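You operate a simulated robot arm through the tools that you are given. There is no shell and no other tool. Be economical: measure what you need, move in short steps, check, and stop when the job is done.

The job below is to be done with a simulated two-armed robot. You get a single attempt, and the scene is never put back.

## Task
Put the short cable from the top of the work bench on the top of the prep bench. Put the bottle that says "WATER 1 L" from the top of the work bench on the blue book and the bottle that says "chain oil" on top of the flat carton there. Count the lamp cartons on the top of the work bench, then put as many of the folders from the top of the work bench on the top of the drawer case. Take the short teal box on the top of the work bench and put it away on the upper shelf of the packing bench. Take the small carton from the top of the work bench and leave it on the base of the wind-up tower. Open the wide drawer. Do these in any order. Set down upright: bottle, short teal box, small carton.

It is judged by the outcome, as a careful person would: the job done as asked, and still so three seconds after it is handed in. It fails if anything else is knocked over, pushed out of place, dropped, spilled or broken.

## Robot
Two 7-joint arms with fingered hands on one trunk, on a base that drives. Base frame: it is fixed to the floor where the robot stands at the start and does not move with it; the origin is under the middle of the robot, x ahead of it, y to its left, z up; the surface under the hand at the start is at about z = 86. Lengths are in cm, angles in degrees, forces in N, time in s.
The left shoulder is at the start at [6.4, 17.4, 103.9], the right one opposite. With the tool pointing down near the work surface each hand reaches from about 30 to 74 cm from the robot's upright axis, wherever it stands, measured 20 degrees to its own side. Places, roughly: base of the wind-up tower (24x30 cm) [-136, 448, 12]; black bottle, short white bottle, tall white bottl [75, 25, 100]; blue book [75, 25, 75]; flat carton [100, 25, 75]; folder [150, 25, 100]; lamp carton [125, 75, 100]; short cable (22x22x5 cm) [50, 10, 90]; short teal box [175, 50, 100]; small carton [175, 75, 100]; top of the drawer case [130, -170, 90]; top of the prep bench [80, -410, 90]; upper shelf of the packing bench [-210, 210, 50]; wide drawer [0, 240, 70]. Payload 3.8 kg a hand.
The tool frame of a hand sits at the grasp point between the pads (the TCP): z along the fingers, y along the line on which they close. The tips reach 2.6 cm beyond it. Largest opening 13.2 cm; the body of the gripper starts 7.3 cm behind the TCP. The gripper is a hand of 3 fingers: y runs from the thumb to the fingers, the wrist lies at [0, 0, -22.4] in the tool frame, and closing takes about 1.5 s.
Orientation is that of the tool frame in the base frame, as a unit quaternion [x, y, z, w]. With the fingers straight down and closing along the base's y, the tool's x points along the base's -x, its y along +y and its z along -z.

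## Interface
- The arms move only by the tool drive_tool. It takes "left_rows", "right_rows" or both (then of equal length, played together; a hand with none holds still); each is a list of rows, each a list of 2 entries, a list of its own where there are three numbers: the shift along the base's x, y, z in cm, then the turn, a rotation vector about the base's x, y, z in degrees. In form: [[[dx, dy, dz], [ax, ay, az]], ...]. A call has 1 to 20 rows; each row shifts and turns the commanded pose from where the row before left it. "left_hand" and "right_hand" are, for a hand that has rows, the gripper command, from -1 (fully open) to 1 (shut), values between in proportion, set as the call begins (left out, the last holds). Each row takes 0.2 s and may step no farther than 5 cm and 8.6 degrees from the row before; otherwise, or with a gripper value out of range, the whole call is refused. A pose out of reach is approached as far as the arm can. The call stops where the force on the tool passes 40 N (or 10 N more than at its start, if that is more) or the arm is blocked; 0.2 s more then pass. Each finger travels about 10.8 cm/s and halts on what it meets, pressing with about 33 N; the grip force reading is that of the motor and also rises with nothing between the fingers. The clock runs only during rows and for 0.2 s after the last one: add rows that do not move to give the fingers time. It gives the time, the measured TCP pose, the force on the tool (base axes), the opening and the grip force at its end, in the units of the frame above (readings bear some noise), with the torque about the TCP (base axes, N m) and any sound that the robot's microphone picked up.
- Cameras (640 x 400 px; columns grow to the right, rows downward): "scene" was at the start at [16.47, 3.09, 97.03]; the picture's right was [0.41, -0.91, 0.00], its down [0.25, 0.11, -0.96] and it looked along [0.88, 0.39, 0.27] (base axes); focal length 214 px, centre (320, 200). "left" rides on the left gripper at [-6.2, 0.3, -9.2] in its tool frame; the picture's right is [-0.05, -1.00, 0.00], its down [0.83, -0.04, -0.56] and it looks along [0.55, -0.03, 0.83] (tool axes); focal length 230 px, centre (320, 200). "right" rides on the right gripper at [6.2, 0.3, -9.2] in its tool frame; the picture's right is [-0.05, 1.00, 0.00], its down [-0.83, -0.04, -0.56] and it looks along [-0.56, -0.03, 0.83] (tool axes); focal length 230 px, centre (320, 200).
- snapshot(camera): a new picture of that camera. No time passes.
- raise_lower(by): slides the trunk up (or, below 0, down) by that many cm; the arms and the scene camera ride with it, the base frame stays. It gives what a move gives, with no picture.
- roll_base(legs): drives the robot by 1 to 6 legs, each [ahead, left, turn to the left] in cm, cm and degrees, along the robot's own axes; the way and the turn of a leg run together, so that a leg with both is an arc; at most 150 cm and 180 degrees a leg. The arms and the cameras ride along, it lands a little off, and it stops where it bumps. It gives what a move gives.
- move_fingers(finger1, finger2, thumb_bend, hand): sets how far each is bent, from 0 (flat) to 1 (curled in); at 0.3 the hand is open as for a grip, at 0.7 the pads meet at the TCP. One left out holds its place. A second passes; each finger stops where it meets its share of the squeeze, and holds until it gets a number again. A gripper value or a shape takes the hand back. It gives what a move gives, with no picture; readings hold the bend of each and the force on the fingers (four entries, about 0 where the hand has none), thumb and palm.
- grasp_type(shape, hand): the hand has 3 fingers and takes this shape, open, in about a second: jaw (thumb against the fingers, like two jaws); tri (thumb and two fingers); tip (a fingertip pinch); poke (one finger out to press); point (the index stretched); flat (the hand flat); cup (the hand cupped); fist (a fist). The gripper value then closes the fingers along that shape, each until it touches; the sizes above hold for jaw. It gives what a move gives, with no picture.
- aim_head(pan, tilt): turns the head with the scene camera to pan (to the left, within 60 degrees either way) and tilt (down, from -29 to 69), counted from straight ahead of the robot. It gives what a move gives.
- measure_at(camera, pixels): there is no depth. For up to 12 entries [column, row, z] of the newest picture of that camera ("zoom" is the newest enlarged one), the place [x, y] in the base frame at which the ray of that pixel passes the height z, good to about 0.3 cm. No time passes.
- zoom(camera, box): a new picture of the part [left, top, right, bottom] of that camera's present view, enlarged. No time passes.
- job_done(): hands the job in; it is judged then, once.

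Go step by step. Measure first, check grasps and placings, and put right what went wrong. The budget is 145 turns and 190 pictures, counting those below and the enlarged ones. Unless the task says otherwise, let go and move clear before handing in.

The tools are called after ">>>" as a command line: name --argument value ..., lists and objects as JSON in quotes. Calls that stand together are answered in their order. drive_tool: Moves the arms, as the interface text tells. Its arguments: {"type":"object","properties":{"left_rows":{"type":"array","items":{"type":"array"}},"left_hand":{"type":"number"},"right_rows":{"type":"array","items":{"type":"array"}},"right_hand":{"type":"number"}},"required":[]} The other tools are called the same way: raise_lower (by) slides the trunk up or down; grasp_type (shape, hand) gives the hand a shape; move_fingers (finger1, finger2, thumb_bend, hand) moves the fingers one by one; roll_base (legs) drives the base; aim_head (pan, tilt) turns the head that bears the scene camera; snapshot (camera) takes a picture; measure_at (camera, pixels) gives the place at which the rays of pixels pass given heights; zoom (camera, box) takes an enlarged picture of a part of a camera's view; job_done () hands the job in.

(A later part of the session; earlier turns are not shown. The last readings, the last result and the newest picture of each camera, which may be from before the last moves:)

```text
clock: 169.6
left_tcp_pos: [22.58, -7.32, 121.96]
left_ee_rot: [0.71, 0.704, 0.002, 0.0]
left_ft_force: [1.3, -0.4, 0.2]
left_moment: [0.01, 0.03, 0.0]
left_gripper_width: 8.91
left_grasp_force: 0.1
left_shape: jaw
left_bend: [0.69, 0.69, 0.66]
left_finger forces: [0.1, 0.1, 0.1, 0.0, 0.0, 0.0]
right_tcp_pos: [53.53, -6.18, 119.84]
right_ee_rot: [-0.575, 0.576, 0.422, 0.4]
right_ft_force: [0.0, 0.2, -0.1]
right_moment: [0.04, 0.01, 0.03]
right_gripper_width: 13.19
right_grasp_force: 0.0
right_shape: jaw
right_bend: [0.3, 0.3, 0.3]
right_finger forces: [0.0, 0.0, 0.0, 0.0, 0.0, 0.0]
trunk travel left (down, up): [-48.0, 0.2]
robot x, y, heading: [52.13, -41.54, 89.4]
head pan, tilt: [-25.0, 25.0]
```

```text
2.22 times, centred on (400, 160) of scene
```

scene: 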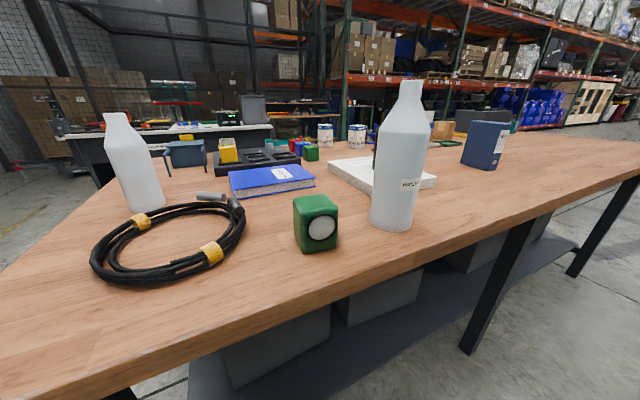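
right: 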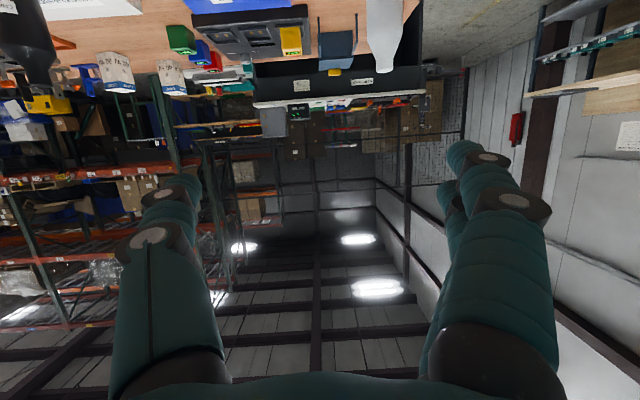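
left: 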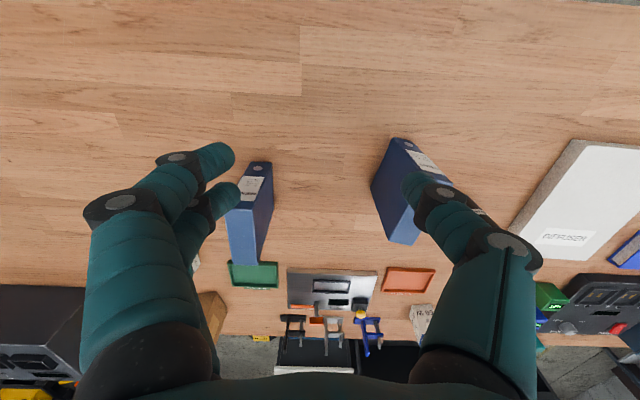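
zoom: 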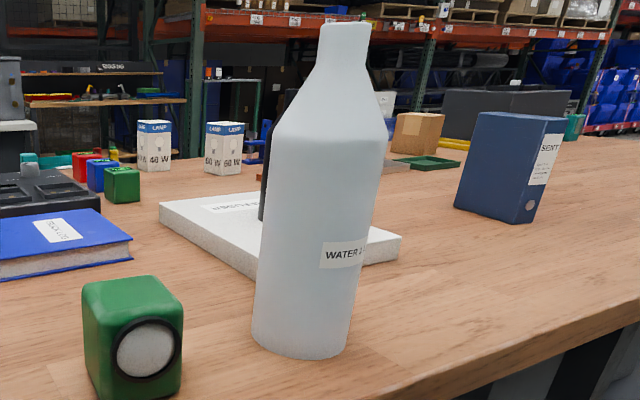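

Bottle centre (83.9, 4.2), top about z 110. I'll back off 15 cm to give the arm room, then swing the hand right and down to a pre-grasp pose.

>>> roll_base --legs '[[-15, 0, 0]]'

>>> drive_tool --right_rows '[[[4.4, 0.8, 0], [0, 0, 0]], [[4.4, 0.8, 0], [0, 0, 0]], [[4.4, 0.8, 0], [0, 0, 0]], [[4.4, 0.8, 0], [0, 0, 0]], [[4.4, 0.8, 0], [0, 0, 0]], [[4.4, 0.8, 0], [0, 0, 0]], [[4, 0.5, 0], [0, 0, 0]], [[0, 0, -4.5], [0, 0, 0]], [[0, 0, -4.5], [0, 0, 0]], [[0, 0, -4.5], [0, 0, 0]], [[0, 0, -4.5], [0, 0, 0]], [[0, 0, -3], [0, 0, 0]]]'

>>> snapshot --camera "right"

>>> snapshot --camera "scene"

```text
clock: 170.9
left_tcp_pos: [22.46, -22.22, 122.08]
left_ee_rot: [0.71, 0.704, 0.001, 0.0]
left_ft_force: [0.5, -1.0, -0.5]
left_moment: [0.03, 0.0, 0.02]
left_gripper_width: 8.9
left_grasp_force: 0.0
left_shape: jaw
left_bend: [0.69, 0.69, 0.66]
left_finger forces: [0.0, 0.1, 0.1, 0.0, 0.0, 0.1]
right_tcp_pos: [53.47, -21.11, 119.74]
right_ee_rot: [-0.575, 0.576, 0.422, 0.4]
right_ft_force: [0.0, 0.0, -0.2]
right_moment: [-0.04, 0.0, -0.03]
right_gripper_width: 13.23
right_grasp_force: 0.0
right_shape: jaw
right_bend: [0.3, 0.3, 0.3]
right_finger forces: [0.1, 0.0, 0.0, 0.0, 0.0, 0.0]
trunk travel left (down, up): [-48.0, 0.2]
robot x, y, heading: [51.71, -56.76, 89.8]
head pan, tilt: [-25.0, 25.0]
```

```text
clock: 173.5
left_tcp_pos: [22.31, -22.18, 122.0]
left_ee_rot: [0.71, 0.704, 0.002, 0.0]
left_ft_force: [0.4, 0.1, 0.3]
left_moment: [-0.01, -0.03, 0.01]
left_gripper_width: 8.91
left_grasp_force: 0.1
left_shape: jaw
left_bend: [0.69, 0.69, 0.66]
left_finger forces: [0.0, 0.1, 0.0, 0.0, 0.0, 0.0]
right_tcp_pos: [79.15, -9.61, 101.77]
right_ee_rot: [-0.574, 0.575, 0.423, 0.401]
right_ft_force: [-0.2, 0.0, -0.8]
right_moment: [-0.01, -0.03, 0.01]
right_gripper_width: 13.18
right_grasp_force: 0.1
right_shape: jaw
right_bend: [0.3, 0.3, 0.3]
right_finger forces: [0.0, 0.0, 0.1, 0.0, 0.0, 0.0]
right hand out of reach, approached as far as the arm can: row 1, 2, 3, 4, 8, 9
trunk travel left (down, up): [-48.0, 0.2]
robot x, y, heading: [51.28, -56.59, 89.5]
head pan, tilt: [-25.0, 25.0]
```

```text
125 pictures are left
```

right: 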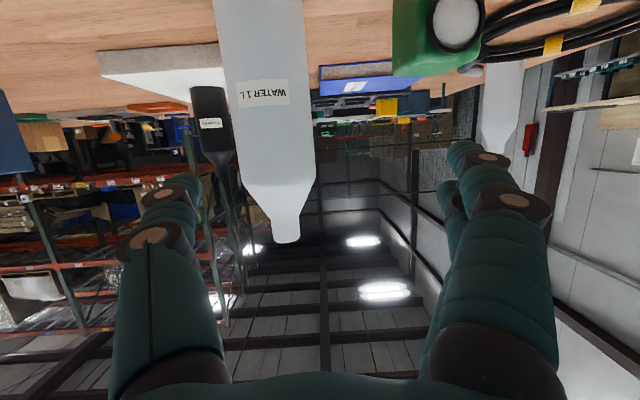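

```text
124 pictures are left
```

scene: 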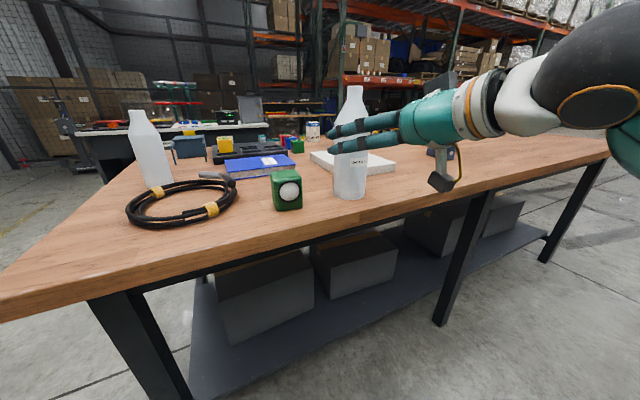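

Hand is at (79.2,−9.6,101.8); shift 4.7 cm right, lower to 98, then advance to the bottle.

>>> drive_tool --right_rows '[[[2.4, 0, -1.8], [0, 0, 0]], [[2.4, 0, -1.8], [0, 0, 0]]]'

>>> snapshot --camera "right"

```text
clock: 174.1
left_tcp_pos: [22.36, -22.12, 122.04]
left_ee_rot: [0.71, 0.704, 0.001, 0.001]
left_ft_force: [-0.1, 0.6, 0.6]
left_moment: [-0.01, 0.03, 0.04]
left_gripper_width: 8.93
left_grasp_force: 0.1
left_shape: jaw
left_bend: [0.69, 0.69, 0.66]
left_finger forces: [0.0, 0.0, 0.1, 0.1, 0.0, 0.1]
right_tcp_pos: [84.18, -9.86, 98.37]
right_ee_rot: [-0.575, 0.575, 0.423, 0.4]
right_ft_force: [0.0, 0.4, 0.6]
right_moment: [-0.03, 0.01, 0.01]
right_gripper_width: 13.21
right_grasp_force: 0.0
right_shape: jaw
right_bend: [0.3, 0.3, 0.3]
right_finger forces: [0.1, 0.0, 0.0, 0.1, 0.0, 0.1]
trunk travel left (down, up): [-48.0, 0.2]
robot x, y, heading: [52.03, -56.5, 89.6]
head pan, tilt: [-25.0, 25.0]
```

```text
123 pictures are left
```

right: 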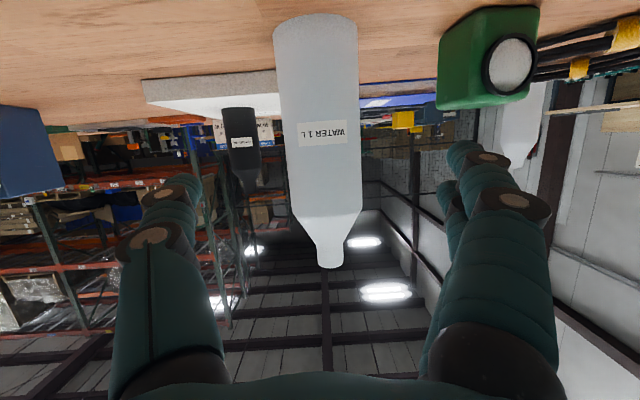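

Well centred. Advance 13.8 cm and close.

>>> drive_tool --right_rows '[[[0, 4.6, 0], [0, 0, 0]], [[0, 4.6, 0], [0, 0, 0]], [[-0.2, 4.4, 0], [0, 0, 0]]]'

>>> drive_tool --right_rows '[[[0, 0, 0], [0, 0, 0]], [[0, 0, 0], [0, 0, 0]], [[0, 0, 0], [0, 0, 0]], [[0, 0, 0], [0, 0, 0]], [[0, 0, 0], [0, 0, 0]], [[0, 0, 0], [0, 0, 0]]]' --right_hand 1

>>> drive_tool --right_rows '[[[0, 0, 0.7], [0, 0, 0]], [[0, 0, 1.5], [0, 0, 0]], [[0, 0, 2.5], [0, 0, 0]], [[0, 0, 2.5], [0, 0, 0]], [[0, 0, 2.5], [0, 0, 0]], [[0, 0, 2.5], [0, 0, 0]]]'

>>> snapshot --camera "scene"

```text
clock: 174.9
left_tcp_pos: [22.45, -22.17, 121.98]
left_ee_rot: [0.71, 0.704, 0.001, 0.0]
left_ft_force: [1.0, -0.2, 0.3]
left_moment: [-0.02, -0.01, 0.03]
left_gripper_width: 8.91
left_grasp_force: 0.0
left_shape: jaw
left_bend: [0.69, 0.69, 0.66]
left_finger forces: [0.0, 0.1, 0.0, 0.0, 0.0, 0.0]
right_tcp_pos: [84.14, 4.09, 98.43]
right_ee_rot: [-0.575, 0.576, 0.422, 0.4]
right_ft_force: [0.0, 0.1, -0.5]
right_moment: [-0.02, -0.01, 0.01]
right_gripper_width: 13.18
right_grasp_force: 0.1
right_shape: jaw
right_bend: [0.3, 0.3, 0.3]
right_finger forces: [0.1, 0.0, 0.0, 0.0, 0.0, 0.0]
trunk travel left (down, up): [-48.0, 0.2]
robot x, y, heading: [51.62, -56.65, 89.5]
head pan, tilt: [-25.0, 25.0]
```

```text
clock: 176.3
left_tcp_pos: [22.37, -22.22, 122.06]
left_ee_rot: [0.71, 0.704, 0.001, 0.0]
left_ft_force: [-0.2, -1.0, 0.4]
left_moment: [-0.01, 0.02, -0.01]
left_gripper_width: 8.91
left_grasp_force: 0.0
left_shape: jaw
left_bend: [0.69, 0.69, 0.66]
left_finger forces: [0.0, 0.0, 0.0, 0.1, 0.1, 0.0]
right_tcp_pos: [84.15, 3.93, 98.56]
right_ee_rot: [0.575, -0.575, -0.423, -0.4]
right_ft_force: [-0.7, 4.4, 2.1]
right_moment: [0.04, 0.02, 0.0]
right_gripper_width: 6.95
right_grasp_force: 32.6
right_shape: jaw
right_bend: [0.71, 0.72, 0.7]
right_finger forces: [15.2, 15.1, 0.0, 0.0, 29.9, 0.0]
trunk travel left (down, up): [-48.0, 0.2]
robot x, y, heading: [51.66, -56.26, 89.4]
head pan, tilt: [-25.0, 25.0]
```

```text
clock: 177.7
left_tcp_pos: [22.5, -22.17, 122.05]
left_ee_rot: [0.711, 0.704, 0.002, 0.0]
left_ft_force: [0.4, 0.7, 0.3]
left_moment: [0.02, -0.04, 0.01]
left_gripper_width: 8.93
left_grasp_force: 0.1
left_shape: jaw
left_bend: [0.69, 0.69, 0.66]
left_finger forces: [0.1, 0.1, 0.0, 0.0, 0.0, 0.0]
right_tcp_pos: [84.0, 3.91, 110.79]
right_ee_rot: [0.576, -0.575, -0.422, -0.399]
right_ft_force: [-0.2, -0.1, -10.9]
right_moment: [-0.04, -0.02, -0.04]
right_gripper_width: 6.92
right_grasp_force: 32.8
right_shape: jaw
right_bend: [0.71, 0.72, 0.7]
right_finger forces: [15.7, 15.1, 0.0, 0.1, 30.9, 0.1]
trunk travel left (down, up): [-48.0, 0.2]
robot x, y, heading: [51.33, -56.85, 89.6]
head pan, tilt: [-25.0, 25.0]
```

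```text
122 pictures are left
```

scene: 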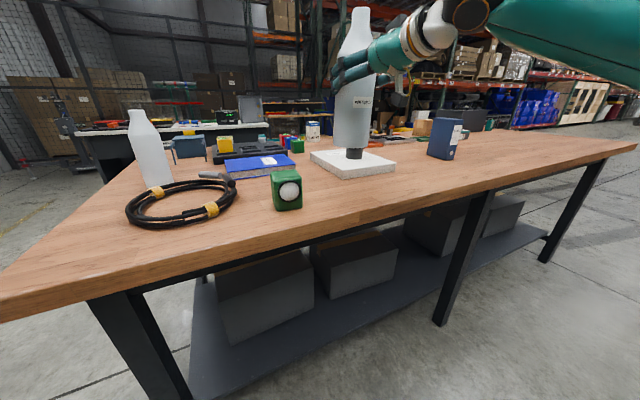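

Bottle held (11 N). Move it left over the free gap, then roll ahead 15 cm.

>>> drive_tool --right_rows '[[[-3.2, 0, 0], [0, 0, 0]], [[-3.3, 0, 0], [0, 0, 0]], [[-3.3, 0, 0], [0, 0, 0]], [[-3.3, 0, 0], [0, 0, 0]], [[-3.1, 0, 0], [0, 0, 0]]]'

>>> roll_base --legs '[[15, 0, 0]]'

>>> drive_tool --right_rows '[[[0, 3, 0], [0, 0, 0]], [[0, 3, 0], [0, 0, 0]], [[0, 3, 0], [0, 0, 0]], [[0, 3, 0], [0, 0, 0]], [[0, 3, 0], [0, 0, 0]]]'

>>> snapshot --camera "scene"

```text
clock: 178.9
left_tcp_pos: [22.27, -22.18, 122.0]
left_ee_rot: [0.71, 0.704, 0.002, 0.0]
left_ft_force: [-0.1, -0.8, 0.5]
left_moment: [0.02, -0.01, -0.04]
left_gripper_width: 8.93
left_grasp_force: 0.1
left_shape: jaw
left_bend: [0.69, 0.69, 0.66]
left_finger forces: [0.1, 0.0, 0.1, 0.0, 0.1, 0.0]
right_tcp_pos: [67.57, 3.95, 110.66]
right_ee_rot: [-0.575, 0.575, 0.422, 0.4]
right_ft_force: [-0.8, 1.5, -10.5]
right_moment: [-0.05, -0.04, -0.01]
right_gripper_width: 6.94
right_grasp_force: 33.2
right_shape: jaw
right_bend: [0.71, 0.72, 0.7]
right_finger forces: [16.4, 15.0, 0.0, 0.1, 31.7, 0.1]
trunk travel left (down, up): [-48.0, 0.2]
robot x, y, heading: [51.84, -56.42, 89.3]
head pan, tilt: [-25.0, 25.0]
```

```text
clock: 180.3
left_tcp_pos: [22.56, -7.44, 122.14]
left_ee_rot: [0.709, 0.705, 0.001, 0.0]
left_ft_force: [-0.1, -0.1, 0.1]
left_moment: [-0.01, -0.01, 0.02]
left_gripper_width: 8.91
left_grasp_force: 0.1
left_shape: jaw
left_bend: [0.69, 0.69, 0.66]
left_finger forces: [0.1, 0.0, 0.0, 0.0, 0.0, 0.0]
right_tcp_pos: [67.61, 18.84, 110.76]
right_ee_rot: [0.576, -0.574, -0.423, -0.399]
right_ft_force: [-0.5, 1.0, -10.3]
right_moment: [-0.04, 0.0, -0.02]
right_gripper_width: 6.91
right_grasp_force: 33.2
right_shape: jaw
right_bend: [0.71, 0.72, 0.7]
right_finger forces: [16.4, 15.0, 0.0, 0.1, 31.6, 0.0]
trunk travel left (down, up): [-48.0, 0.2]
robot x, y, heading: [51.9, -41.91, 89.9]
head pan, tilt: [-25.0, 25.0]
```

```text
clock: 181.5
left_tcp_pos: [22.44, -7.23, 121.95]
left_ee_rot: [0.71, 0.705, 0.001, 0.0]
left_ft_force: [-0.1, 0.1, -0.3]
left_moment: [0.01, 0.02, -0.01]
left_gripper_width: 8.94
left_grasp_force: 0.0
left_shape: jaw
left_bend: [0.69, 0.69, 0.66]
left_finger forces: [0.0, 0.1, 0.1, 0.0, 0.0, 0.0]
right_tcp_pos: [67.78, 34.1, 110.45]
right_ee_rot: [0.577, -0.575, -0.422, -0.398]
right_ft_force: [0.5, 0.0, -10.0]
right_moment: [-0.14, -0.03, 0.01]
right_gripper_width: 6.94
right_grasp_force: 33.3
right_shape: jaw
right_bend: [0.71, 0.72, 0.7]
right_finger forces: [16.2, 15.3, 0.1, 0.0, 31.8, 0.0]
trunk travel left (down, up): [-48.0, 0.2]
robot x, y, heading: [52.23, -41.73, 89.7]
head pan, tilt: [-25.0, 25.0]
```

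```text
121 pictures are left
```

scene: 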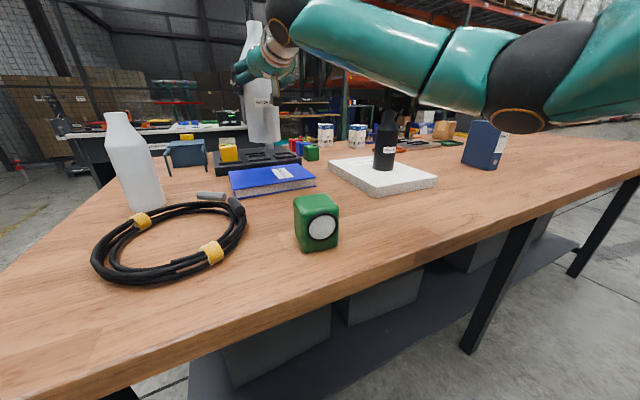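

Bottle is above the book. Lowering to near contact, then finely.

>>> drive_tool --right_rows '[[[0, 0, -3], [0, 0, 0]], [[0, 0, -3], [0, 0, 0]], [[0, 0, -1.5], [0, 0, 0]], [[0, 0, -0.6], [0, 0, 0]], [[0, 0, 0], [0, 0, 0]]]'

>>> drive_tool --right_rows '[[[0, 0, -0.3], [0, 0, 0]], [[0, 0, -0.2], [0, 0, 0]], [[0, 0, 0], [0, 0, 0]]]'

>>> zoom --camera "scene" --box '[200, 60, 340, 210]'

```text
clock: 182.7
left_tcp_pos: [22.36, -7.49, 122.06]
left_ee_rot: [0.71, 0.704, 0.001, -0.001]
left_ft_force: [0.3, 0.8, -0.2]
left_moment: [0.0, 0.01, -0.02]
left_gripper_width: 8.94
left_grasp_force: 0.0
left_shape: jaw
left_bend: [0.69, 0.69, 0.66]
left_finger forces: [0.1, 0.1, 0.1, 0.0, 0.0, 0.1]
right_tcp_pos: [67.67, 34.0, 102.68]
right_ee_rot: [0.577, -0.575, -0.423, -0.398]
right_ft_force: [0.3, -0.6, -10.5]
right_moment: [-0.07, -0.05, 0.0]
right_gripper_width: 6.91
right_grasp_force: 33.1
right_shape: jaw
right_bend: [0.71, 0.72, 0.7]
right_finger forces: [16.4, 15.1, 0.0, 0.0, 31.7, 0.0]
trunk travel left (down, up): [-48.0, 0.2]
robot x, y, heading: [51.86, -41.59, 89.8]
head pan, tilt: [-25.0, 25.0]
```

```text
clock: 183.5
left_tcp_pos: [22.41, -7.37, 121.93]
left_ee_rot: [0.71, 0.704, 0.001, 0.001]
left_ft_force: [0.5, 0.7, 0.1]
left_moment: [-0.03, -0.01, 0.0]
left_gripper_width: 8.93
left_grasp_force: 0.1
left_shape: jaw
left_bend: [0.69, 0.69, 0.66]
left_finger forces: [0.0, 0.1, 0.0, 0.0, 0.0, 0.1]
right_tcp_pos: [67.68, 34.06, 102.18]
right_ee_rot: [0.576, -0.575, -0.423, -0.4]
right_ft_force: [0.4, 0.0, -10.7]
right_moment: [-0.06, -0.04, -0.01]
right_gripper_width: 6.93
right_grasp_force: 33.1
right_shape: jaw
right_bend: [0.71, 0.72, 0.7]
right_finger forces: [16.3, 15.0, 0.0, 0.1, 31.7, 0.0]
trunk travel left (down, up): [-48.0, 0.2]
robot x, y, heading: [52.0, -41.57, 89.6]
head pan, tilt: [-25.0, 25.0]
```

```text
2.67 times, centred on (270, 135) of scene
```

zoom: 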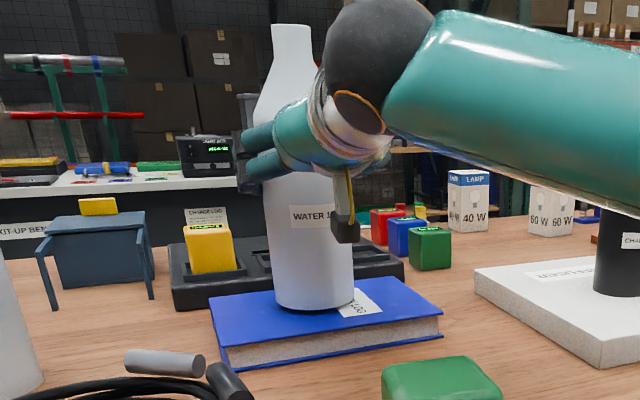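

Slightly above the book still (−10.7 N). Continuing in 0.2 cm steps.

>>> drive_tool --right_rows '[[[0, 0, -0.2], [0, 0, 0]], [[0, 0, -0.2], [0, 0, 0]], [[0, 0, 0], [0, 0, 0]]]'

>>> drive_tool --right_rows '[[[0, 0, -0.2], [0, 0, 0]], [[0, 0, 0], [0, 0, 0]]]'

>>> drive_tool --right_rows '[[[0, 0, -0.2], [0, 0, 0]], [[0, 0, 0], [0, 0, 0]]]'

```text
clock: 184.3
left_tcp_pos: [22.48, -7.47, 122.02]
left_ee_rot: [0.709, 0.705, 0.002, -0.001]
left_ft_force: [0.2, 0.6, 0.4]
left_moment: [-0.01, 0.0, -0.01]
left_gripper_width: 8.91
left_grasp_force: 0.0
left_shape: jaw
left_bend: [0.69, 0.69, 0.66]
left_finger forces: [0.1, 0.1, 0.0, 0.0, 0.0, 0.0]
right_tcp_pos: [67.6, 33.83, 101.69]
right_ee_rot: [0.577, -0.574, -0.423, -0.398]
right_ft_force: [-0.3, 0.1, -10.5]
right_moment: [-0.07, -0.02, -0.01]
right_gripper_width: 6.94
right_grasp_force: 32.6
right_shape: jaw
right_bend: [0.71, 0.72, 0.7]
right_finger forces: [16.4, 15.1, 0.1, 0.0, 31.7, 0.0]
trunk travel left (down, up): [-48.0, 0.2]
robot x, y, heading: [51.84, -41.62, 89.5]
head pan, tilt: [-25.0, 25.0]
```

```text
clock: 184.9
left_tcp_pos: [22.53, -7.33, 122.06]
left_ee_rot: [0.709, 0.705, 0.001, 0.0]
left_ft_force: [-0.1, 0.3, 0.0]
left_moment: [0.0, 0.03, 0.02]
left_gripper_width: 8.92
left_grasp_force: 0.1
left_shape: jaw
left_bend: [0.69, 0.69, 0.66]
left_finger forces: [0.0, 0.1, 0.1, 0.0, 0.1, 0.0]
right_tcp_pos: [67.62, 33.91, 101.5]
right_ee_rot: [0.576, -0.575, -0.423, -0.399]
right_ft_force: [0.0, 0.7, -8.6]
right_moment: [-0.04, -0.02, 0.01]
right_gripper_width: 6.9
right_grasp_force: 33.1
right_shape: jaw
right_bend: [0.71, 0.72, 0.7]
right_finger forces: [16.3, 15.2, 0.1, 0.0, 31.8, 0.1]
trunk travel left (down, up): [-48.0, 0.2]
robot x, y, heading: [52.2, -41.65, 89.7]
head pan, tilt: [-25.0, 25.0]
```

```text
clock: 185.5
left_tcp_pos: [22.47, -7.4, 122.07]
left_ee_rot: [0.709, 0.705, 0.001, -0.001]
left_ft_force: [0.4, -0.1, 0.7]
left_moment: [0.01, 0.0, 0.01]
left_gripper_width: 8.92
left_grasp_force: 0.1
left_shape: jaw
left_bend: [0.69, 0.69, 0.66]
left_finger forces: [0.0, 0.0, 0.1, 0.0, 0.1, 0.1]
right_tcp_pos: [67.65, 33.83, 101.53]
right_ee_rot: [0.575, -0.574, -0.424, -0.4]
right_ft_force: [-0.1, 1.9, -3.9]
right_moment: [-0.03, -0.04, 0.02]
right_gripper_width: 6.91
right_grasp_force: 32.8
right_shape: jaw
right_bend: [0.71, 0.72, 0.7]
right_finger forces: [16.1, 15.6, 0.0, 0.0, 32.1, 0.0]
trunk travel left (down, up): [-48.0, 0.2]
robot x, y, heading: [51.62, -41.75, 89.5]
head pan, tilt: [-25.0, 25.0]
```

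Contact reached (load falling). One more tiny step, then open and withdraw straight back.

>>> drive_tool --right_rows '[[[0, 0, -0.2], [0, 0, 0]], [[0, 0, 0], [0, 0, 0]]]'

>>> drive_tool --right_rows '[[[0, 0, 0], [0, 0, 0]], [[0, 0, 0], [0, 0, 0]], [[0, 0, 0], [0, 0, 0]], [[0, 0, 0], [0, 0, 0]], [[0, 0, 0], [0, 0, 0]]]' --right_hand -1

>>> drive_tool --right_rows '[[[0, -2, 0], [0, 0, 0]], [[0, -4, 0], [0, 0, 0]], [[0, -4, 0], [0, 0, 0]], [[0, -4, 1], [0, 0, 0]], [[0, -4, 2], [0, 0, 0]], [[0, -3, 3], [0, 0, 0]], [[0, -2, 4], [0, 0, 0]], [[0, -2, 4], [0, 0, 0]]]'

>>> snapshot --camera "scene"

```text
clock: 186.1
left_tcp_pos: [22.5, -7.39, 122.12]
left_ee_rot: [0.709, 0.705, 0.002, -0.001]
left_ft_force: [0.0, 0.3, -0.5]
left_moment: [-0.02, 0.01, 0.01]
left_gripper_width: 8.93
left_grasp_force: 0.0
left_shape: jaw
left_bend: [0.69, 0.69, 0.66]
left_finger forces: [0.0, 0.0, 0.0, 0.1, 0.1, 0.0]
right_tcp_pos: [67.59, 33.96, 101.38]
right_ee_rot: [0.575, -0.574, -0.424, -0.4]
right_ft_force: [0.0, 3.9, 1.7]
right_moment: [0.06, -0.06, 0.03]
right_gripper_width: 6.92
right_grasp_force: 32.9
right_shape: jaw
right_bend: [0.71, 0.72, 0.7]
right_finger forces: [15.9, 16.0, 0.0, 0.0, 32.6, 0.0]
trunk travel left (down, up): [-48.0, 0.2]
robot x, y, heading: [51.76, -41.94, 89.9]
head pan, tilt: [-25.0, 25.0]
```

```text
clock: 187.3
left_tcp_pos: [22.41, -7.46, 122.06]
left_ee_rot: [0.71, 0.704, 0.001, 0.0]
left_ft_force: [0.7, 0.0, -1.3]
left_moment: [0.01, 0.0, 0.0]
left_gripper_width: 8.92
left_grasp_force: 0.1
left_shape: jaw
left_bend: [0.69, 0.69, 0.66]
left_finger forces: [0.1, 0.1, 0.0, 0.0, 0.0, 0.1]
right_tcp_pos: [67.7, 33.95, 101.21]
right_ee_rot: [0.576, -0.574, -0.423, -0.399]
right_ft_force: [0.1, -0.2, -0.5]
right_moment: [-0.03, 0.0, 0.01]
right_gripper_width: 13.18
right_grasp_force: 0.0
right_shape: jaw
right_bend: [0.3, 0.3, 0.3]
right_finger forces: [0.1, 0.0, 0.1, 0.1, 0.0, 0.1]
trunk travel left (down, up): [-48.0, 0.2]
robot x, y, heading: [51.64, -41.49, 89.8]
head pan, tilt: [-25.0, 25.0]
```

```text
clock: 189.1
left_tcp_pos: [22.39, -7.46, 121.98]
left_ee_rot: [0.71, 0.704, 0.001, 0.0]
left_ft_force: [-0.9, 0.2, 0.4]
left_moment: [0.0, 0.0, 0.02]
left_gripper_width: 8.91
left_grasp_force: 0.0
left_shape: jaw
left_bend: [0.69, 0.69, 0.66]
left_finger forces: [0.0, 0.1, 0.1, 0.0, 0.0, 0.0]
right_tcp_pos: [67.56, 8.81, 115.17]
right_ee_rot: [0.576, -0.574, -0.423, -0.4]
right_ft_force: [0.3, -0.1, -0.1]
right_moment: [0.0, 0.03, 0.0]
right_gripper_width: 13.19
right_grasp_force: 0.1
right_shape: jaw
right_bend: [0.3, 0.3, 0.3]
right_finger forces: [0.0, 0.0, 0.0, 0.0, 0.1, 0.0]
trunk travel left (down, up): [-48.0, 0.2]
robot x, y, heading: [51.56, -42.02, 89.7]
head pan, tilt: [-25.0, 25.0]
```

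```text
119 pictures are left
```

scene: 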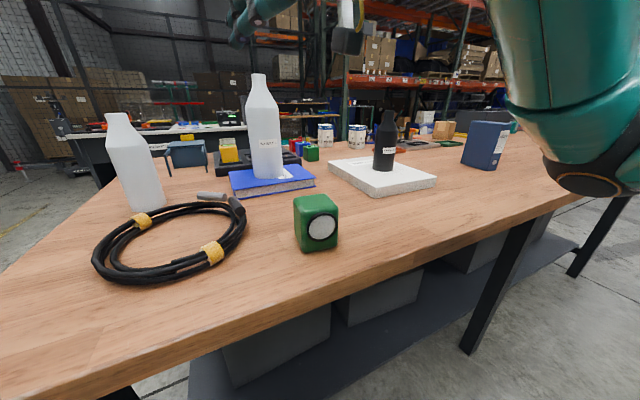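

Water bottle stands on the book. Next the cable: measure the ring and bring the right tool back to vertical above its right side.

>>> measure_at --camera "scene" --pixels '[[92, 262, 87], [246, 220, 87], [225, 225, 87], [165, 280, 87], [205, 203, 87], [120, 262, 87], [212, 252, 87], [140, 222, 87]]'

>>> drive_tool --right_rows '[[[-1, 0, 0], [-7.9, 0, 0]], [[-1, 0, 0], [-7.9, 0, 0]], [[-1, 0, 0], [-7.9, 0, 0]], [[-1, 0, 0], [-7.9, 0, 0]], [[-1, 0, 0], [-7.9, 0, 0]], [[-1, 0, 0], [-7.9, 0, 0]], [[-1, 0, 0], [-7.9, 0, 0]], [[-1, 0, 0], [-7.9, 0, 0]], [[-1, 0, 0], [-7.9, 0, 0]]]'

>>> snapshot --camera "right"

```text
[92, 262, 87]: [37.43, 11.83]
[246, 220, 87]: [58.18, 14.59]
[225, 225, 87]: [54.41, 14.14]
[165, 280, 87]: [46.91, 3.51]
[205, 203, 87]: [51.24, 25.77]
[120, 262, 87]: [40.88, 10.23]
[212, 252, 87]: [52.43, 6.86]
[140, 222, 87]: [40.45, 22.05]
```

```text
clock: 191.1
left_tcp_pos: [22.35, -7.52, 122.06]
left_ee_rot: [0.71, 0.704, 0.002, 0.001]
left_ft_force: [-0.2, 0.2, -0.8]
left_moment: [-0.01, -0.04, -0.03]
left_gripper_width: 8.91
left_grasp_force: 0.0
left_shape: jaw
left_bend: [0.69, 0.69, 0.66]
left_finger forces: [0.0, 0.1, 0.0, 0.1, 0.0, 0.0]
right_tcp_pos: [58.53, 8.83, 115.25]
right_ee_rot: [-0.701, 0.713, 0.009, -0.01]
right_ft_force: [-0.2, 0.9, 0.5]
right_moment: [0.0, 0.0, 0.0]
right_gripper_width: 13.16
right_grasp_force: 0.0
right_shape: jaw
right_bend: [0.3, 0.3, 0.3]
right_finger forces: [0.0, 0.1, 0.0, 0.1, 0.0, 0.0]
trunk travel left (down, up): [-48.0, 0.2]
robot x, y, heading: [51.96, -41.62, 89.6]
head pan, tilt: [-25.0, 25.0]
```

```text
118 pictures are left
```

right: 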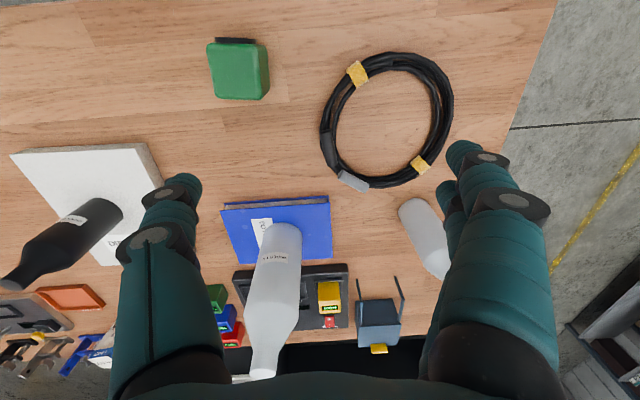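

The ring shows at (385,120); its right side bundle is at about (338,108), between the tape and the connectors. Zoom and measure.

>>> zoom --camera "right" --box '[300, 40, 480, 200]'

>>> measure_at --camera "right" --pixels '[[338, 108, 87], [328, 108, 87], [348, 108, 87], [357, 72, 87], [400, 55, 87], [446, 105, 87], [420, 163, 87], [385, 120, 86]]'

```text
2.50 times, centred on (390, 120) of right
```

zoom: 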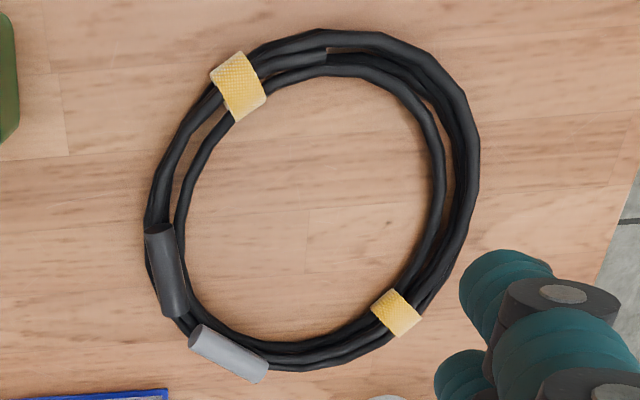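

```text
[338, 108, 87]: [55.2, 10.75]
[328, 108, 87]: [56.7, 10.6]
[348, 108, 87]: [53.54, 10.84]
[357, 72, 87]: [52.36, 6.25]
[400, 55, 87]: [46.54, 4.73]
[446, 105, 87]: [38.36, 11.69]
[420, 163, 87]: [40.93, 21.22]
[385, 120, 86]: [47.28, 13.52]
```

Bundle centre at (55.2, 10.7), radial direction about −18°. Turning the tool −16°, opening to ~7 cm, and descending.

>>> drive_tool --right_rows '[[[-1.6, 1, -4], [0, 0, -8]], [[-1.7, 0.9, -4], [0, 0, -8]], [[0, 0, -4], [0, 0, 0]], [[0, 0, -4], [0, 0, 0]]]' --right_hand -0.1

>>> snapshot --camera "right"

```text
clock: 192.1
left_tcp_pos: [22.54, -7.39, 121.98]
left_ee_rot: [0.71, 0.704, 0.001, -0.001]
left_ft_force: [-0.6, 0.1, 0.4]
left_moment: [-0.01, -0.05, 0.01]
left_gripper_width: 8.92
left_grasp_force: 0.0
left_shape: jaw
left_bend: [0.69, 0.69, 0.66]
left_finger forces: [0.0, 0.0, 0.1, 0.1, 0.0, 0.0]
right_tcp_pos: [55.23, 10.68, 98.87]
right_ee_rot: [-0.595, 0.804, 0.012, -0.009]
right_ft_force: [-0.7, -0.5, 0.1]
right_moment: [0.02, 0.0, 0.02]
right_gripper_width: 7.3
right_grasp_force: 0.1
right_shape: jaw
right_bend: [0.72, 0.72, 0.7]
right_finger forces: [0.1, 0.0, 0.0, 0.0, 0.1, 0.1]
trunk travel left (down, up): [-48.0, 0.2]
robot x, y, heading: [52.09, -41.45, 89.9]
head pan, tilt: [-25.0, 25.0]
```

```text
116 pictures are left
```

right: 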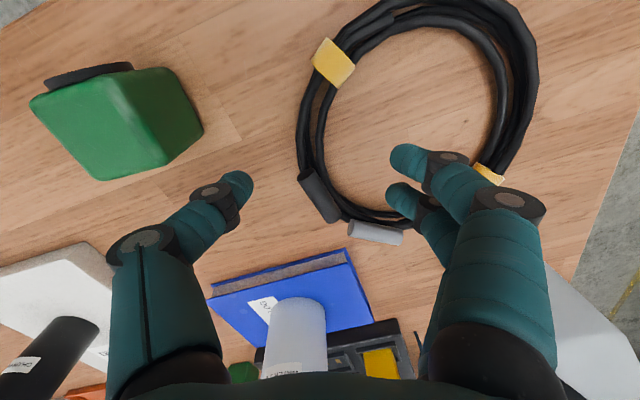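

Alignment looks right. Descend to z≈89.3 and close.

>>> drive_tool --right_rows '[[[0, 0, -4], [0, 0, 0]], [[0, 0, -3.5], [0, 0, 0]], [[0, 0, -2], [0, 0, 0]]]'

>>> snapshot --camera "right"

```text
clock: 192.9
left_tcp_pos: [22.47, -7.47, 121.93]
left_ee_rot: [0.71, 0.705, 0.002, 0.0]
left_ft_force: [0.2, 0.8, 0.1]
left_moment: [0.0, 0.0, -0.01]
left_gripper_width: 8.91
left_grasp_force: 0.0
left_shape: jaw
left_bend: [0.69, 0.69, 0.66]
left_finger forces: [0.0, 0.0, 0.0, 0.2, 0.1, 0.0]
right_tcp_pos: [55.23, 10.74, 89.49]
right_ee_rot: [-0.595, 0.804, 0.01, -0.009]
right_ft_force: [-1.0, -0.3, 1.0]
right_moment: [0.02, 0.04, 0.03]
right_gripper_width: 7.35
right_grasp_force: 0.0
right_shape: jaw
right_bend: [0.72, 0.72, 0.7]
right_finger forces: [0.0, 0.0, 0.0, 0.1, 0.0, 0.0]
trunk travel left (down, up): [-48.0, 0.2]
robot x, y, heading: [51.79, -41.91, 89.8]
head pan, tilt: [-25.0, 25.0]
```

```text
115 pictures are left
```

right: 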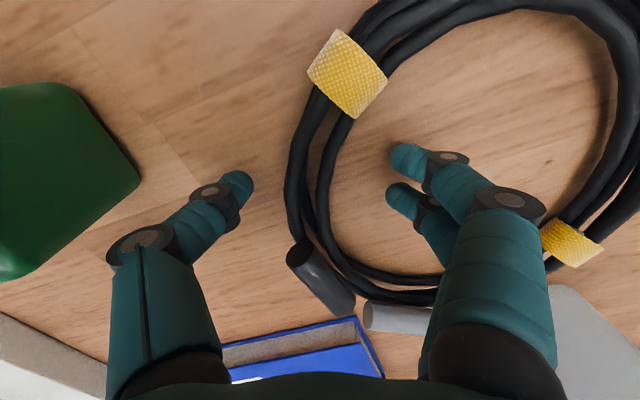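

The bundle lies between thumb and fingers. Close and lift.

>>> drive_tool --right_rows '[[[0, 0, -0.3], [0, 0, 0]], [[0, 0, 0], [0, 0, 0]], [[0, 0, 0], [0, 0, 0]], [[0, 0, 0], [0, 0, 0]], [[0, 0, 0], [0, 0, 0]], [[0, 0, 0], [0, 0, 0]], [[0, 0, 0], [0, 0, 0]]]' --right_hand 1

>>> drive_tool --right_rows '[[[0, 0, 1.5], [0, 0, 0]], [[0, 0, 3], [0, 0, 0]], [[0, 0, 4], [0, 0, 0]], [[0, 0, 4], [0, 0, 0]], [[0, 0, 4], [0, 0, 0]], [[0, 0, 4], [0, 0, 0]]]'

>>> snapshot --camera "right"

>>> snapshot --camera "scene"

```text
clock: 194.5
left_tcp_pos: [22.44, -7.5, 122.07]
left_ee_rot: [0.71, 0.705, 0.001, 0.0]
left_ft_force: [-0.5, 0.1, 0.5]
left_moment: [-0.03, 0.0, -0.04]
left_gripper_width: 8.93
left_grasp_force: 0.1
left_shape: jaw
left_bend: [0.69, 0.69, 0.66]
left_finger forces: [0.0, 0.1, 0.0, 0.0, 0.0, 0.0]
right_tcp_pos: [55.16, 10.87, 89.26]
right_ee_rot: [-0.594, 0.804, 0.011, -0.008]
right_ft_force: [0.4, 0.8, 0.2]
right_moment: [-0.01, -0.02, -0.21]
right_gripper_width: 2.28
right_grasp_force: 33.7
right_shape: jaw
right_bend: [0.73, 0.71, 0.7]
right_finger forces: [14.6, 15.0, 0.0, 0.1, 29.7, 0.0]
trunk travel left (down, up): [-48.0, 0.2]
robot x, y, heading: [51.69, -41.44, 89.7]
head pan, tilt: [-25.0, 25.0]
```

```text
clock: 195.9
left_tcp_pos: [22.38, -7.43, 122.03]
left_ee_rot: [0.709, 0.705, 0.001, -0.001]
left_ft_force: [0.1, -0.1, 0.2]
left_moment: [0.0, -0.03, 0.02]
left_gripper_width: 8.92
left_grasp_force: 0.1
left_shape: jaw
left_bend: [0.69, 0.69, 0.66]
left_finger forces: [0.1, 0.0, 0.0, 0.1, 0.0, 0.1]
right_tcp_pos: [55.14, 10.8, 109.98]
right_ee_rot: [-0.594, 0.804, 0.011, -0.008]
right_ft_force: [-0.4, 0.3, -5.2]
right_moment: [-0.21, -0.34, 0.01]
right_gripper_width: 2.19
right_grasp_force: 32.8
right_shape: jaw
right_bend: [0.71, 0.67, 0.72]
right_finger forces: [16.5, 17.2, 0.0, 0.0, 32.7, 0.0]
trunk travel left (down, up): [-48.0, 0.2]
robot x, y, heading: [51.81, -41.78, 89.7]
head pan, tilt: [-25.0, 25.0]
```

```text
114 pictures are left
```

right: 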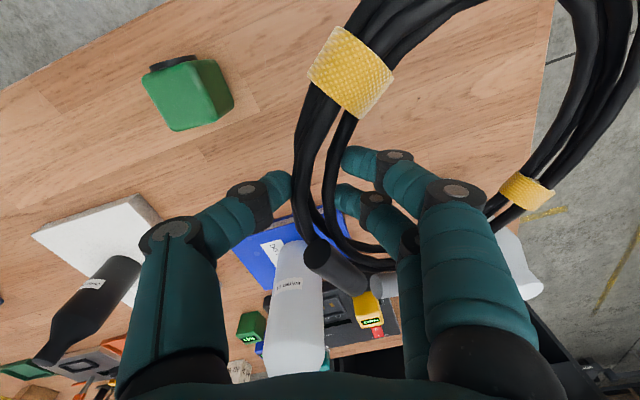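

```text
113 pictures are left
```

scene: 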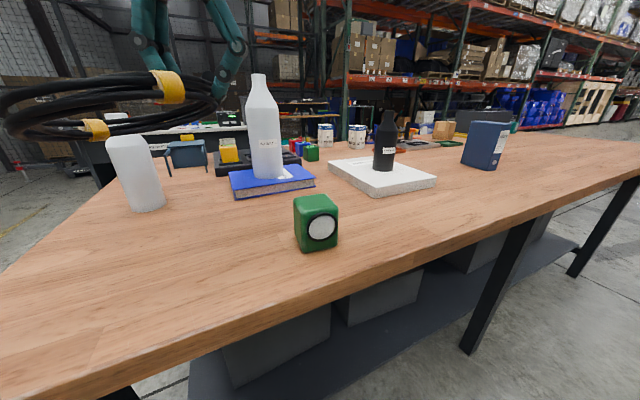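

Cable lifted level (5 N). I'll raise and retract it toward me, then drive around the drawer case (aisle x≈220) toward the prep bench.

>>> drive_tool --right_rows '[[[0, -2, 4], [0, 0, 0]], [[0, -4, 2], [0, 0, 0]], [[0, -4, 2], [0, 0, 0]], [[0, -4, 0], [0, 0, 0]], [[0, -3, 0], [0, 0, 0]]]'

>>> roll_base --legs '[[-32, 0, 0], [0, 0, -90], [150, 0, 0], [18, 0, 0], [0, 0, -90], [130, 0, 0]]'

>>> aim_head --pan -35 --tilt 15

>>> snapshot --camera "scene"

```text
clock: 197.1
left_tcp_pos: [22.32, -7.5, 121.86]
left_ee_rot: [0.71, 0.704, 0.001, 0.0]
left_ft_force: [0.0, 0.3, -0.3]
left_moment: [0.0, -0.04, -0.01]
left_gripper_width: 8.93
left_grasp_force: 0.0
left_shape: jaw
left_bend: [0.69, 0.69, 0.66]
left_finger forces: [0.0, 0.0, 0.1, 0.1, 0.0, 0.0]
right_tcp_pos: [55.26, -6.14, 117.94]
right_ee_rot: [-0.594, 0.804, 0.012, -0.008]
right_ft_force: [-0.5, 0.0, -4.5]
right_moment: [-0.16, -0.32, -0.04]
right_gripper_width: 2.18
right_grasp_force: 32.8
right_shape: jaw
right_bend: [0.71, 0.66, 0.72]
right_finger forces: [16.1, 17.1, 0.1, 0.1, 32.0, 0.0]
trunk travel left (down, up): [-48.0, 0.2]
robot x, y, heading: [51.71, -41.44, 89.7]
head pan, tilt: [-25.0, 25.0]
```

```text
clock: 221.2
left_tcp_pos: [249.62, -237.88, 121.99]
left_ee_rot: [-0.704, 0.71, 0.0, -0.002]
left_ft_force: [0.3, 0.6, -0.4]
left_moment: [-0.02, -0.02, 0.01]
left_gripper_width: 8.87
left_grasp_force: 0.0
left_shape: jaw
left_bend: [0.69, 0.69, 0.66]
left_finger forces: [0.0, 0.0, 0.1, 0.0, 0.0, 0.1]
right_tcp_pos: [216.81, -239.41, 117.88]
right_ee_rot: [0.804, 0.594, 0.008, 0.013]
right_ft_force: [0.4, 0.2, -4.1]
right_moment: [0.16, 0.31, 0.02]
right_gripper_width: 2.15
right_grasp_force: 33.0
right_shape: jaw
right_bend: [0.71, 0.66, 0.72]
right_finger forces: [14.8, 18.4, 0.0, 0.0, 32.0, 0.0]
trunk travel left (down, up): [-48.0, 0.2]
robot x, y, heading: [220.07, -203.75, -90.4]
head pan, tilt: [-25.0, 25.0]
```

```text
clock: 222.0
left_tcp_pos: [249.66, -238.01, 121.93]
left_ee_rot: [-0.704, 0.71, 0.0, 0.0]
left_ft_force: [-1.1, 0.6, -0.2]
left_moment: [0.01, 0.01, -0.02]
left_gripper_width: 8.93
left_grasp_force: 0.1
left_shape: jaw
left_bend: [0.69, 0.69, 0.66]
left_finger forces: [0.1, 0.0, 0.1, 0.0, 0.1, 0.0]
right_tcp_pos: [216.79, -239.42, 117.88]
right_ee_rot: [0.805, 0.593, 0.009, 0.011]
right_ft_force: [-0.5, 0.7, -3.6]
right_moment: [0.16, 0.33, 0.03]
right_gripper_width: 2.14
right_grasp_force: 32.6
right_shape: jaw
right_bend: [0.71, 0.66, 0.72]
right_finger forces: [14.8, 18.5, 0.0, 0.1, 32.0, 0.0]
trunk travel left (down, up): [-48.0, 0.2]
robot x, y, heading: [220.44, -203.76, -90.7]
head pan, tilt: [-35.0, 15.0]
```

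```text
112 pictures are left
```

scene: 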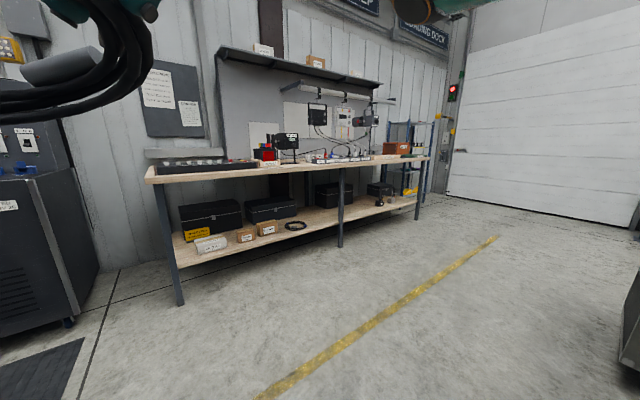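

The prep bench spans (145,180)–(430,160). Measuring its legs and top for an approach and free space.

>>> measure_at --camera "scene" --pixels '[[183, 303, 0], [340, 247, 0], [418, 220, 0], [146, 182, 90], [430, 160, 90], [300, 170, 90], [146, 182, 88], [300, 170, 88]]'

>>> zoom --camera "scene" --box '[130, 90, 450, 230]'

```text
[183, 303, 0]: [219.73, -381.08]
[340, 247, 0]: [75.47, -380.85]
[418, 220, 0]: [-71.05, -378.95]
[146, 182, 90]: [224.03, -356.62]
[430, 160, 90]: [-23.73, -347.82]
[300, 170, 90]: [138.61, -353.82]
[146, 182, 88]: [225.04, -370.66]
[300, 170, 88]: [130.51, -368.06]
```

```text
2.00 times, centred on (290, 160) of scene
```

zoom: 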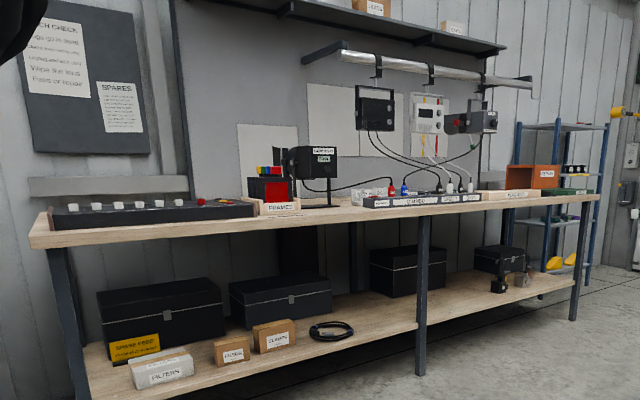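

The bench front is at y≈−378, x from −71 to 220. I'll go closer for a view onto its top.

>>> roll_base --legs '[[108, 0, 0], [0, -90, 0]]'

>>> aim_head --pan -10 --tilt 30

>>> snapshot --camera "scene"

```text
clock: 235.3
left_tcp_pos: [157.61, -343.78, 122.1]
left_ee_rot: [-0.693, 0.721, 0.0, 0.0]
left_ft_force: [0.2, -0.5, 0.2]
left_moment: [-0.01, -0.03, 0.02]
left_gripper_width: 8.94
left_grasp_force: 0.0
left_shape: jaw
left_bend: [0.69, 0.69, 0.66]
left_finger forces: [0.0, 0.0, 0.1, 0.1, 0.0, 0.0]
right_tcp_pos: [124.72, -344.22, 117.94]
right_ee_rot: [0.813, 0.582, 0.008, 0.011]
right_ft_force: [0.4, 0.6, -4.3]
right_moment: [0.19, 0.35, 0.02]
right_gripper_width: 2.13
right_grasp_force: 33.0
right_shape: jaw
right_bend: [0.71, 0.66, 0.72]
right_finger forces: [14.8, 18.5, 0.1, 0.1, 32.0, 0.0]
trunk travel left (down, up): [-48.0, 0.2]
robot x, y, heading: [129.54, -308.91, -92.0]
head pan, tilt: [-35.0, 15.0]
```

```text
clock: 236.2
left_tcp_pos: [157.44, -343.79, 122.01]
left_ee_rot: [-0.693, 0.721, 0.0, -0.002]
left_ft_force: [0.0, 0.2, 0.1]
left_moment: [-0.01, 0.0, 0.01]
left_gripper_width: 8.92
left_grasp_force: 0.1
left_shape: jaw
left_bend: [0.69, 0.69, 0.66]
left_finger forces: [0.0, 0.0, 0.0, 0.0, 0.0, 0.0]
right_tcp_pos: [124.74, -344.17, 117.9]
right_ee_rot: [0.813, 0.582, 0.009, 0.012]
right_ft_force: [0.1, -0.6, -4.3]
right_moment: [0.17, 0.35, -0.01]
right_gripper_width: 2.11
right_grasp_force: 32.8
right_shape: jaw
right_bend: [0.71, 0.66, 0.72]
right_finger forces: [14.8, 18.4, 0.0, 0.0, 32.2, 0.0]
trunk travel left (down, up): [-48.0, 0.2]
robot x, y, heading: [129.06, -308.67, -91.9]
head pan, tilt: [-10.0, 30.0]
```

```text
110 pictures are left
```

scene: 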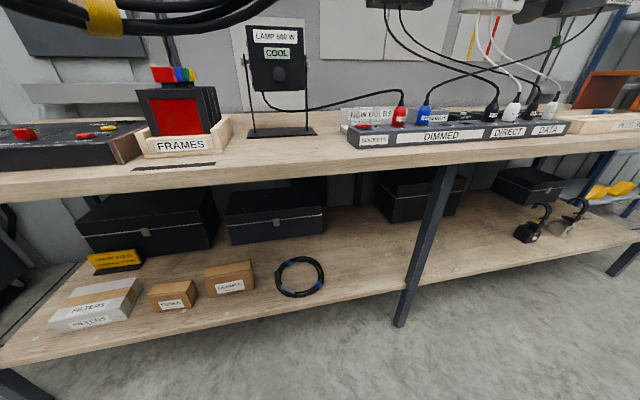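

Measuring the free part of the top between the lamp (280,130) and the DIMMED strip (350,140).

>>> measure_at --camera "scene" --pixels '[[330, 160, 88], [330, 110, 88], [247, 137, 88], [316, 133, 88], [348, 145, 88], [570, 130, 88], [590, 138, 88], [215, 160, 88], [320, 165, 88]]'

>>> zoom --camera "scene" --box '[120, 60, 400, 200]'

>>> aim_head --pan -55 --tilt 25

>>> snapshot --camera "scene"

```text
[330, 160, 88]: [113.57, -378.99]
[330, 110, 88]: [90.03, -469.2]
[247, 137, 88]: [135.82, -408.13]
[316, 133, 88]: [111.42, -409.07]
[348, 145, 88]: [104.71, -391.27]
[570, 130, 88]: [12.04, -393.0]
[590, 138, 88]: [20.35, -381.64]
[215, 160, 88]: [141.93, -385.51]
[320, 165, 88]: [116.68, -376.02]
```

```text
2.29 times, centred on (260, 130) of scene
```

zoom: 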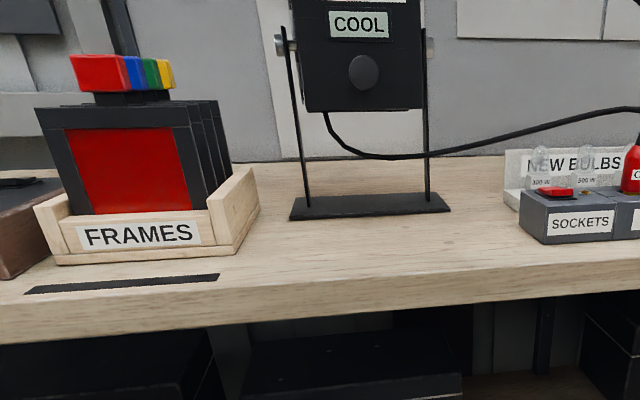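

```text
clock: 237.3
left_tcp_pos: [157.56, -343.8, 122.13]
left_ee_rot: [-0.693, 0.721, 0.0, -0.001]
left_ft_force: [0.5, -0.2, 0.6]
left_moment: [-0.01, 0.0, -0.03]
left_gripper_width: 8.93
left_grasp_force: 0.0
left_shape: jaw
left_bend: [0.69, 0.69, 0.66]
left_finger forces: [0.0, 0.0, 0.0, 0.1, 0.0, 0.0]
right_tcp_pos: [124.66, -344.19, 118.02]
right_ee_rot: [0.813, 0.582, 0.008, 0.011]
right_ft_force: [0.5, -0.6, -4.3]
right_moment: [0.18, 0.34, 0.03]
right_gripper_width: 2.14
right_grasp_force: 32.5
right_shape: jaw
right_bend: [0.71, 0.66, 0.72]
right_finger forces: [14.9, 18.5, 0.0, 0.0, 32.1, 0.0]
trunk travel left (down, up): [-48.0, 0.2]
robot x, y, heading: [129.47, -308.89, -91.8]
head pan, tilt: [-55.0, 25.0]
```

```text
108 pictures are left
```

scene: 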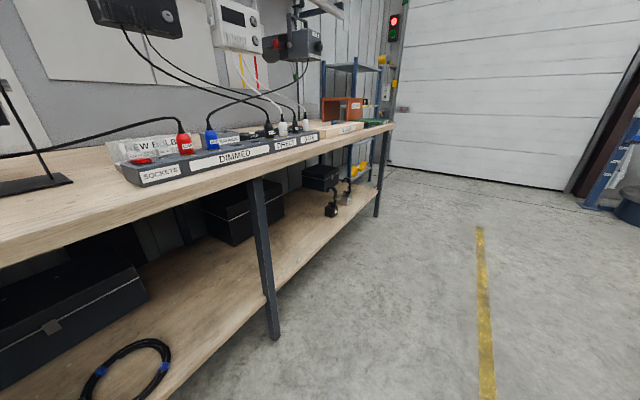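

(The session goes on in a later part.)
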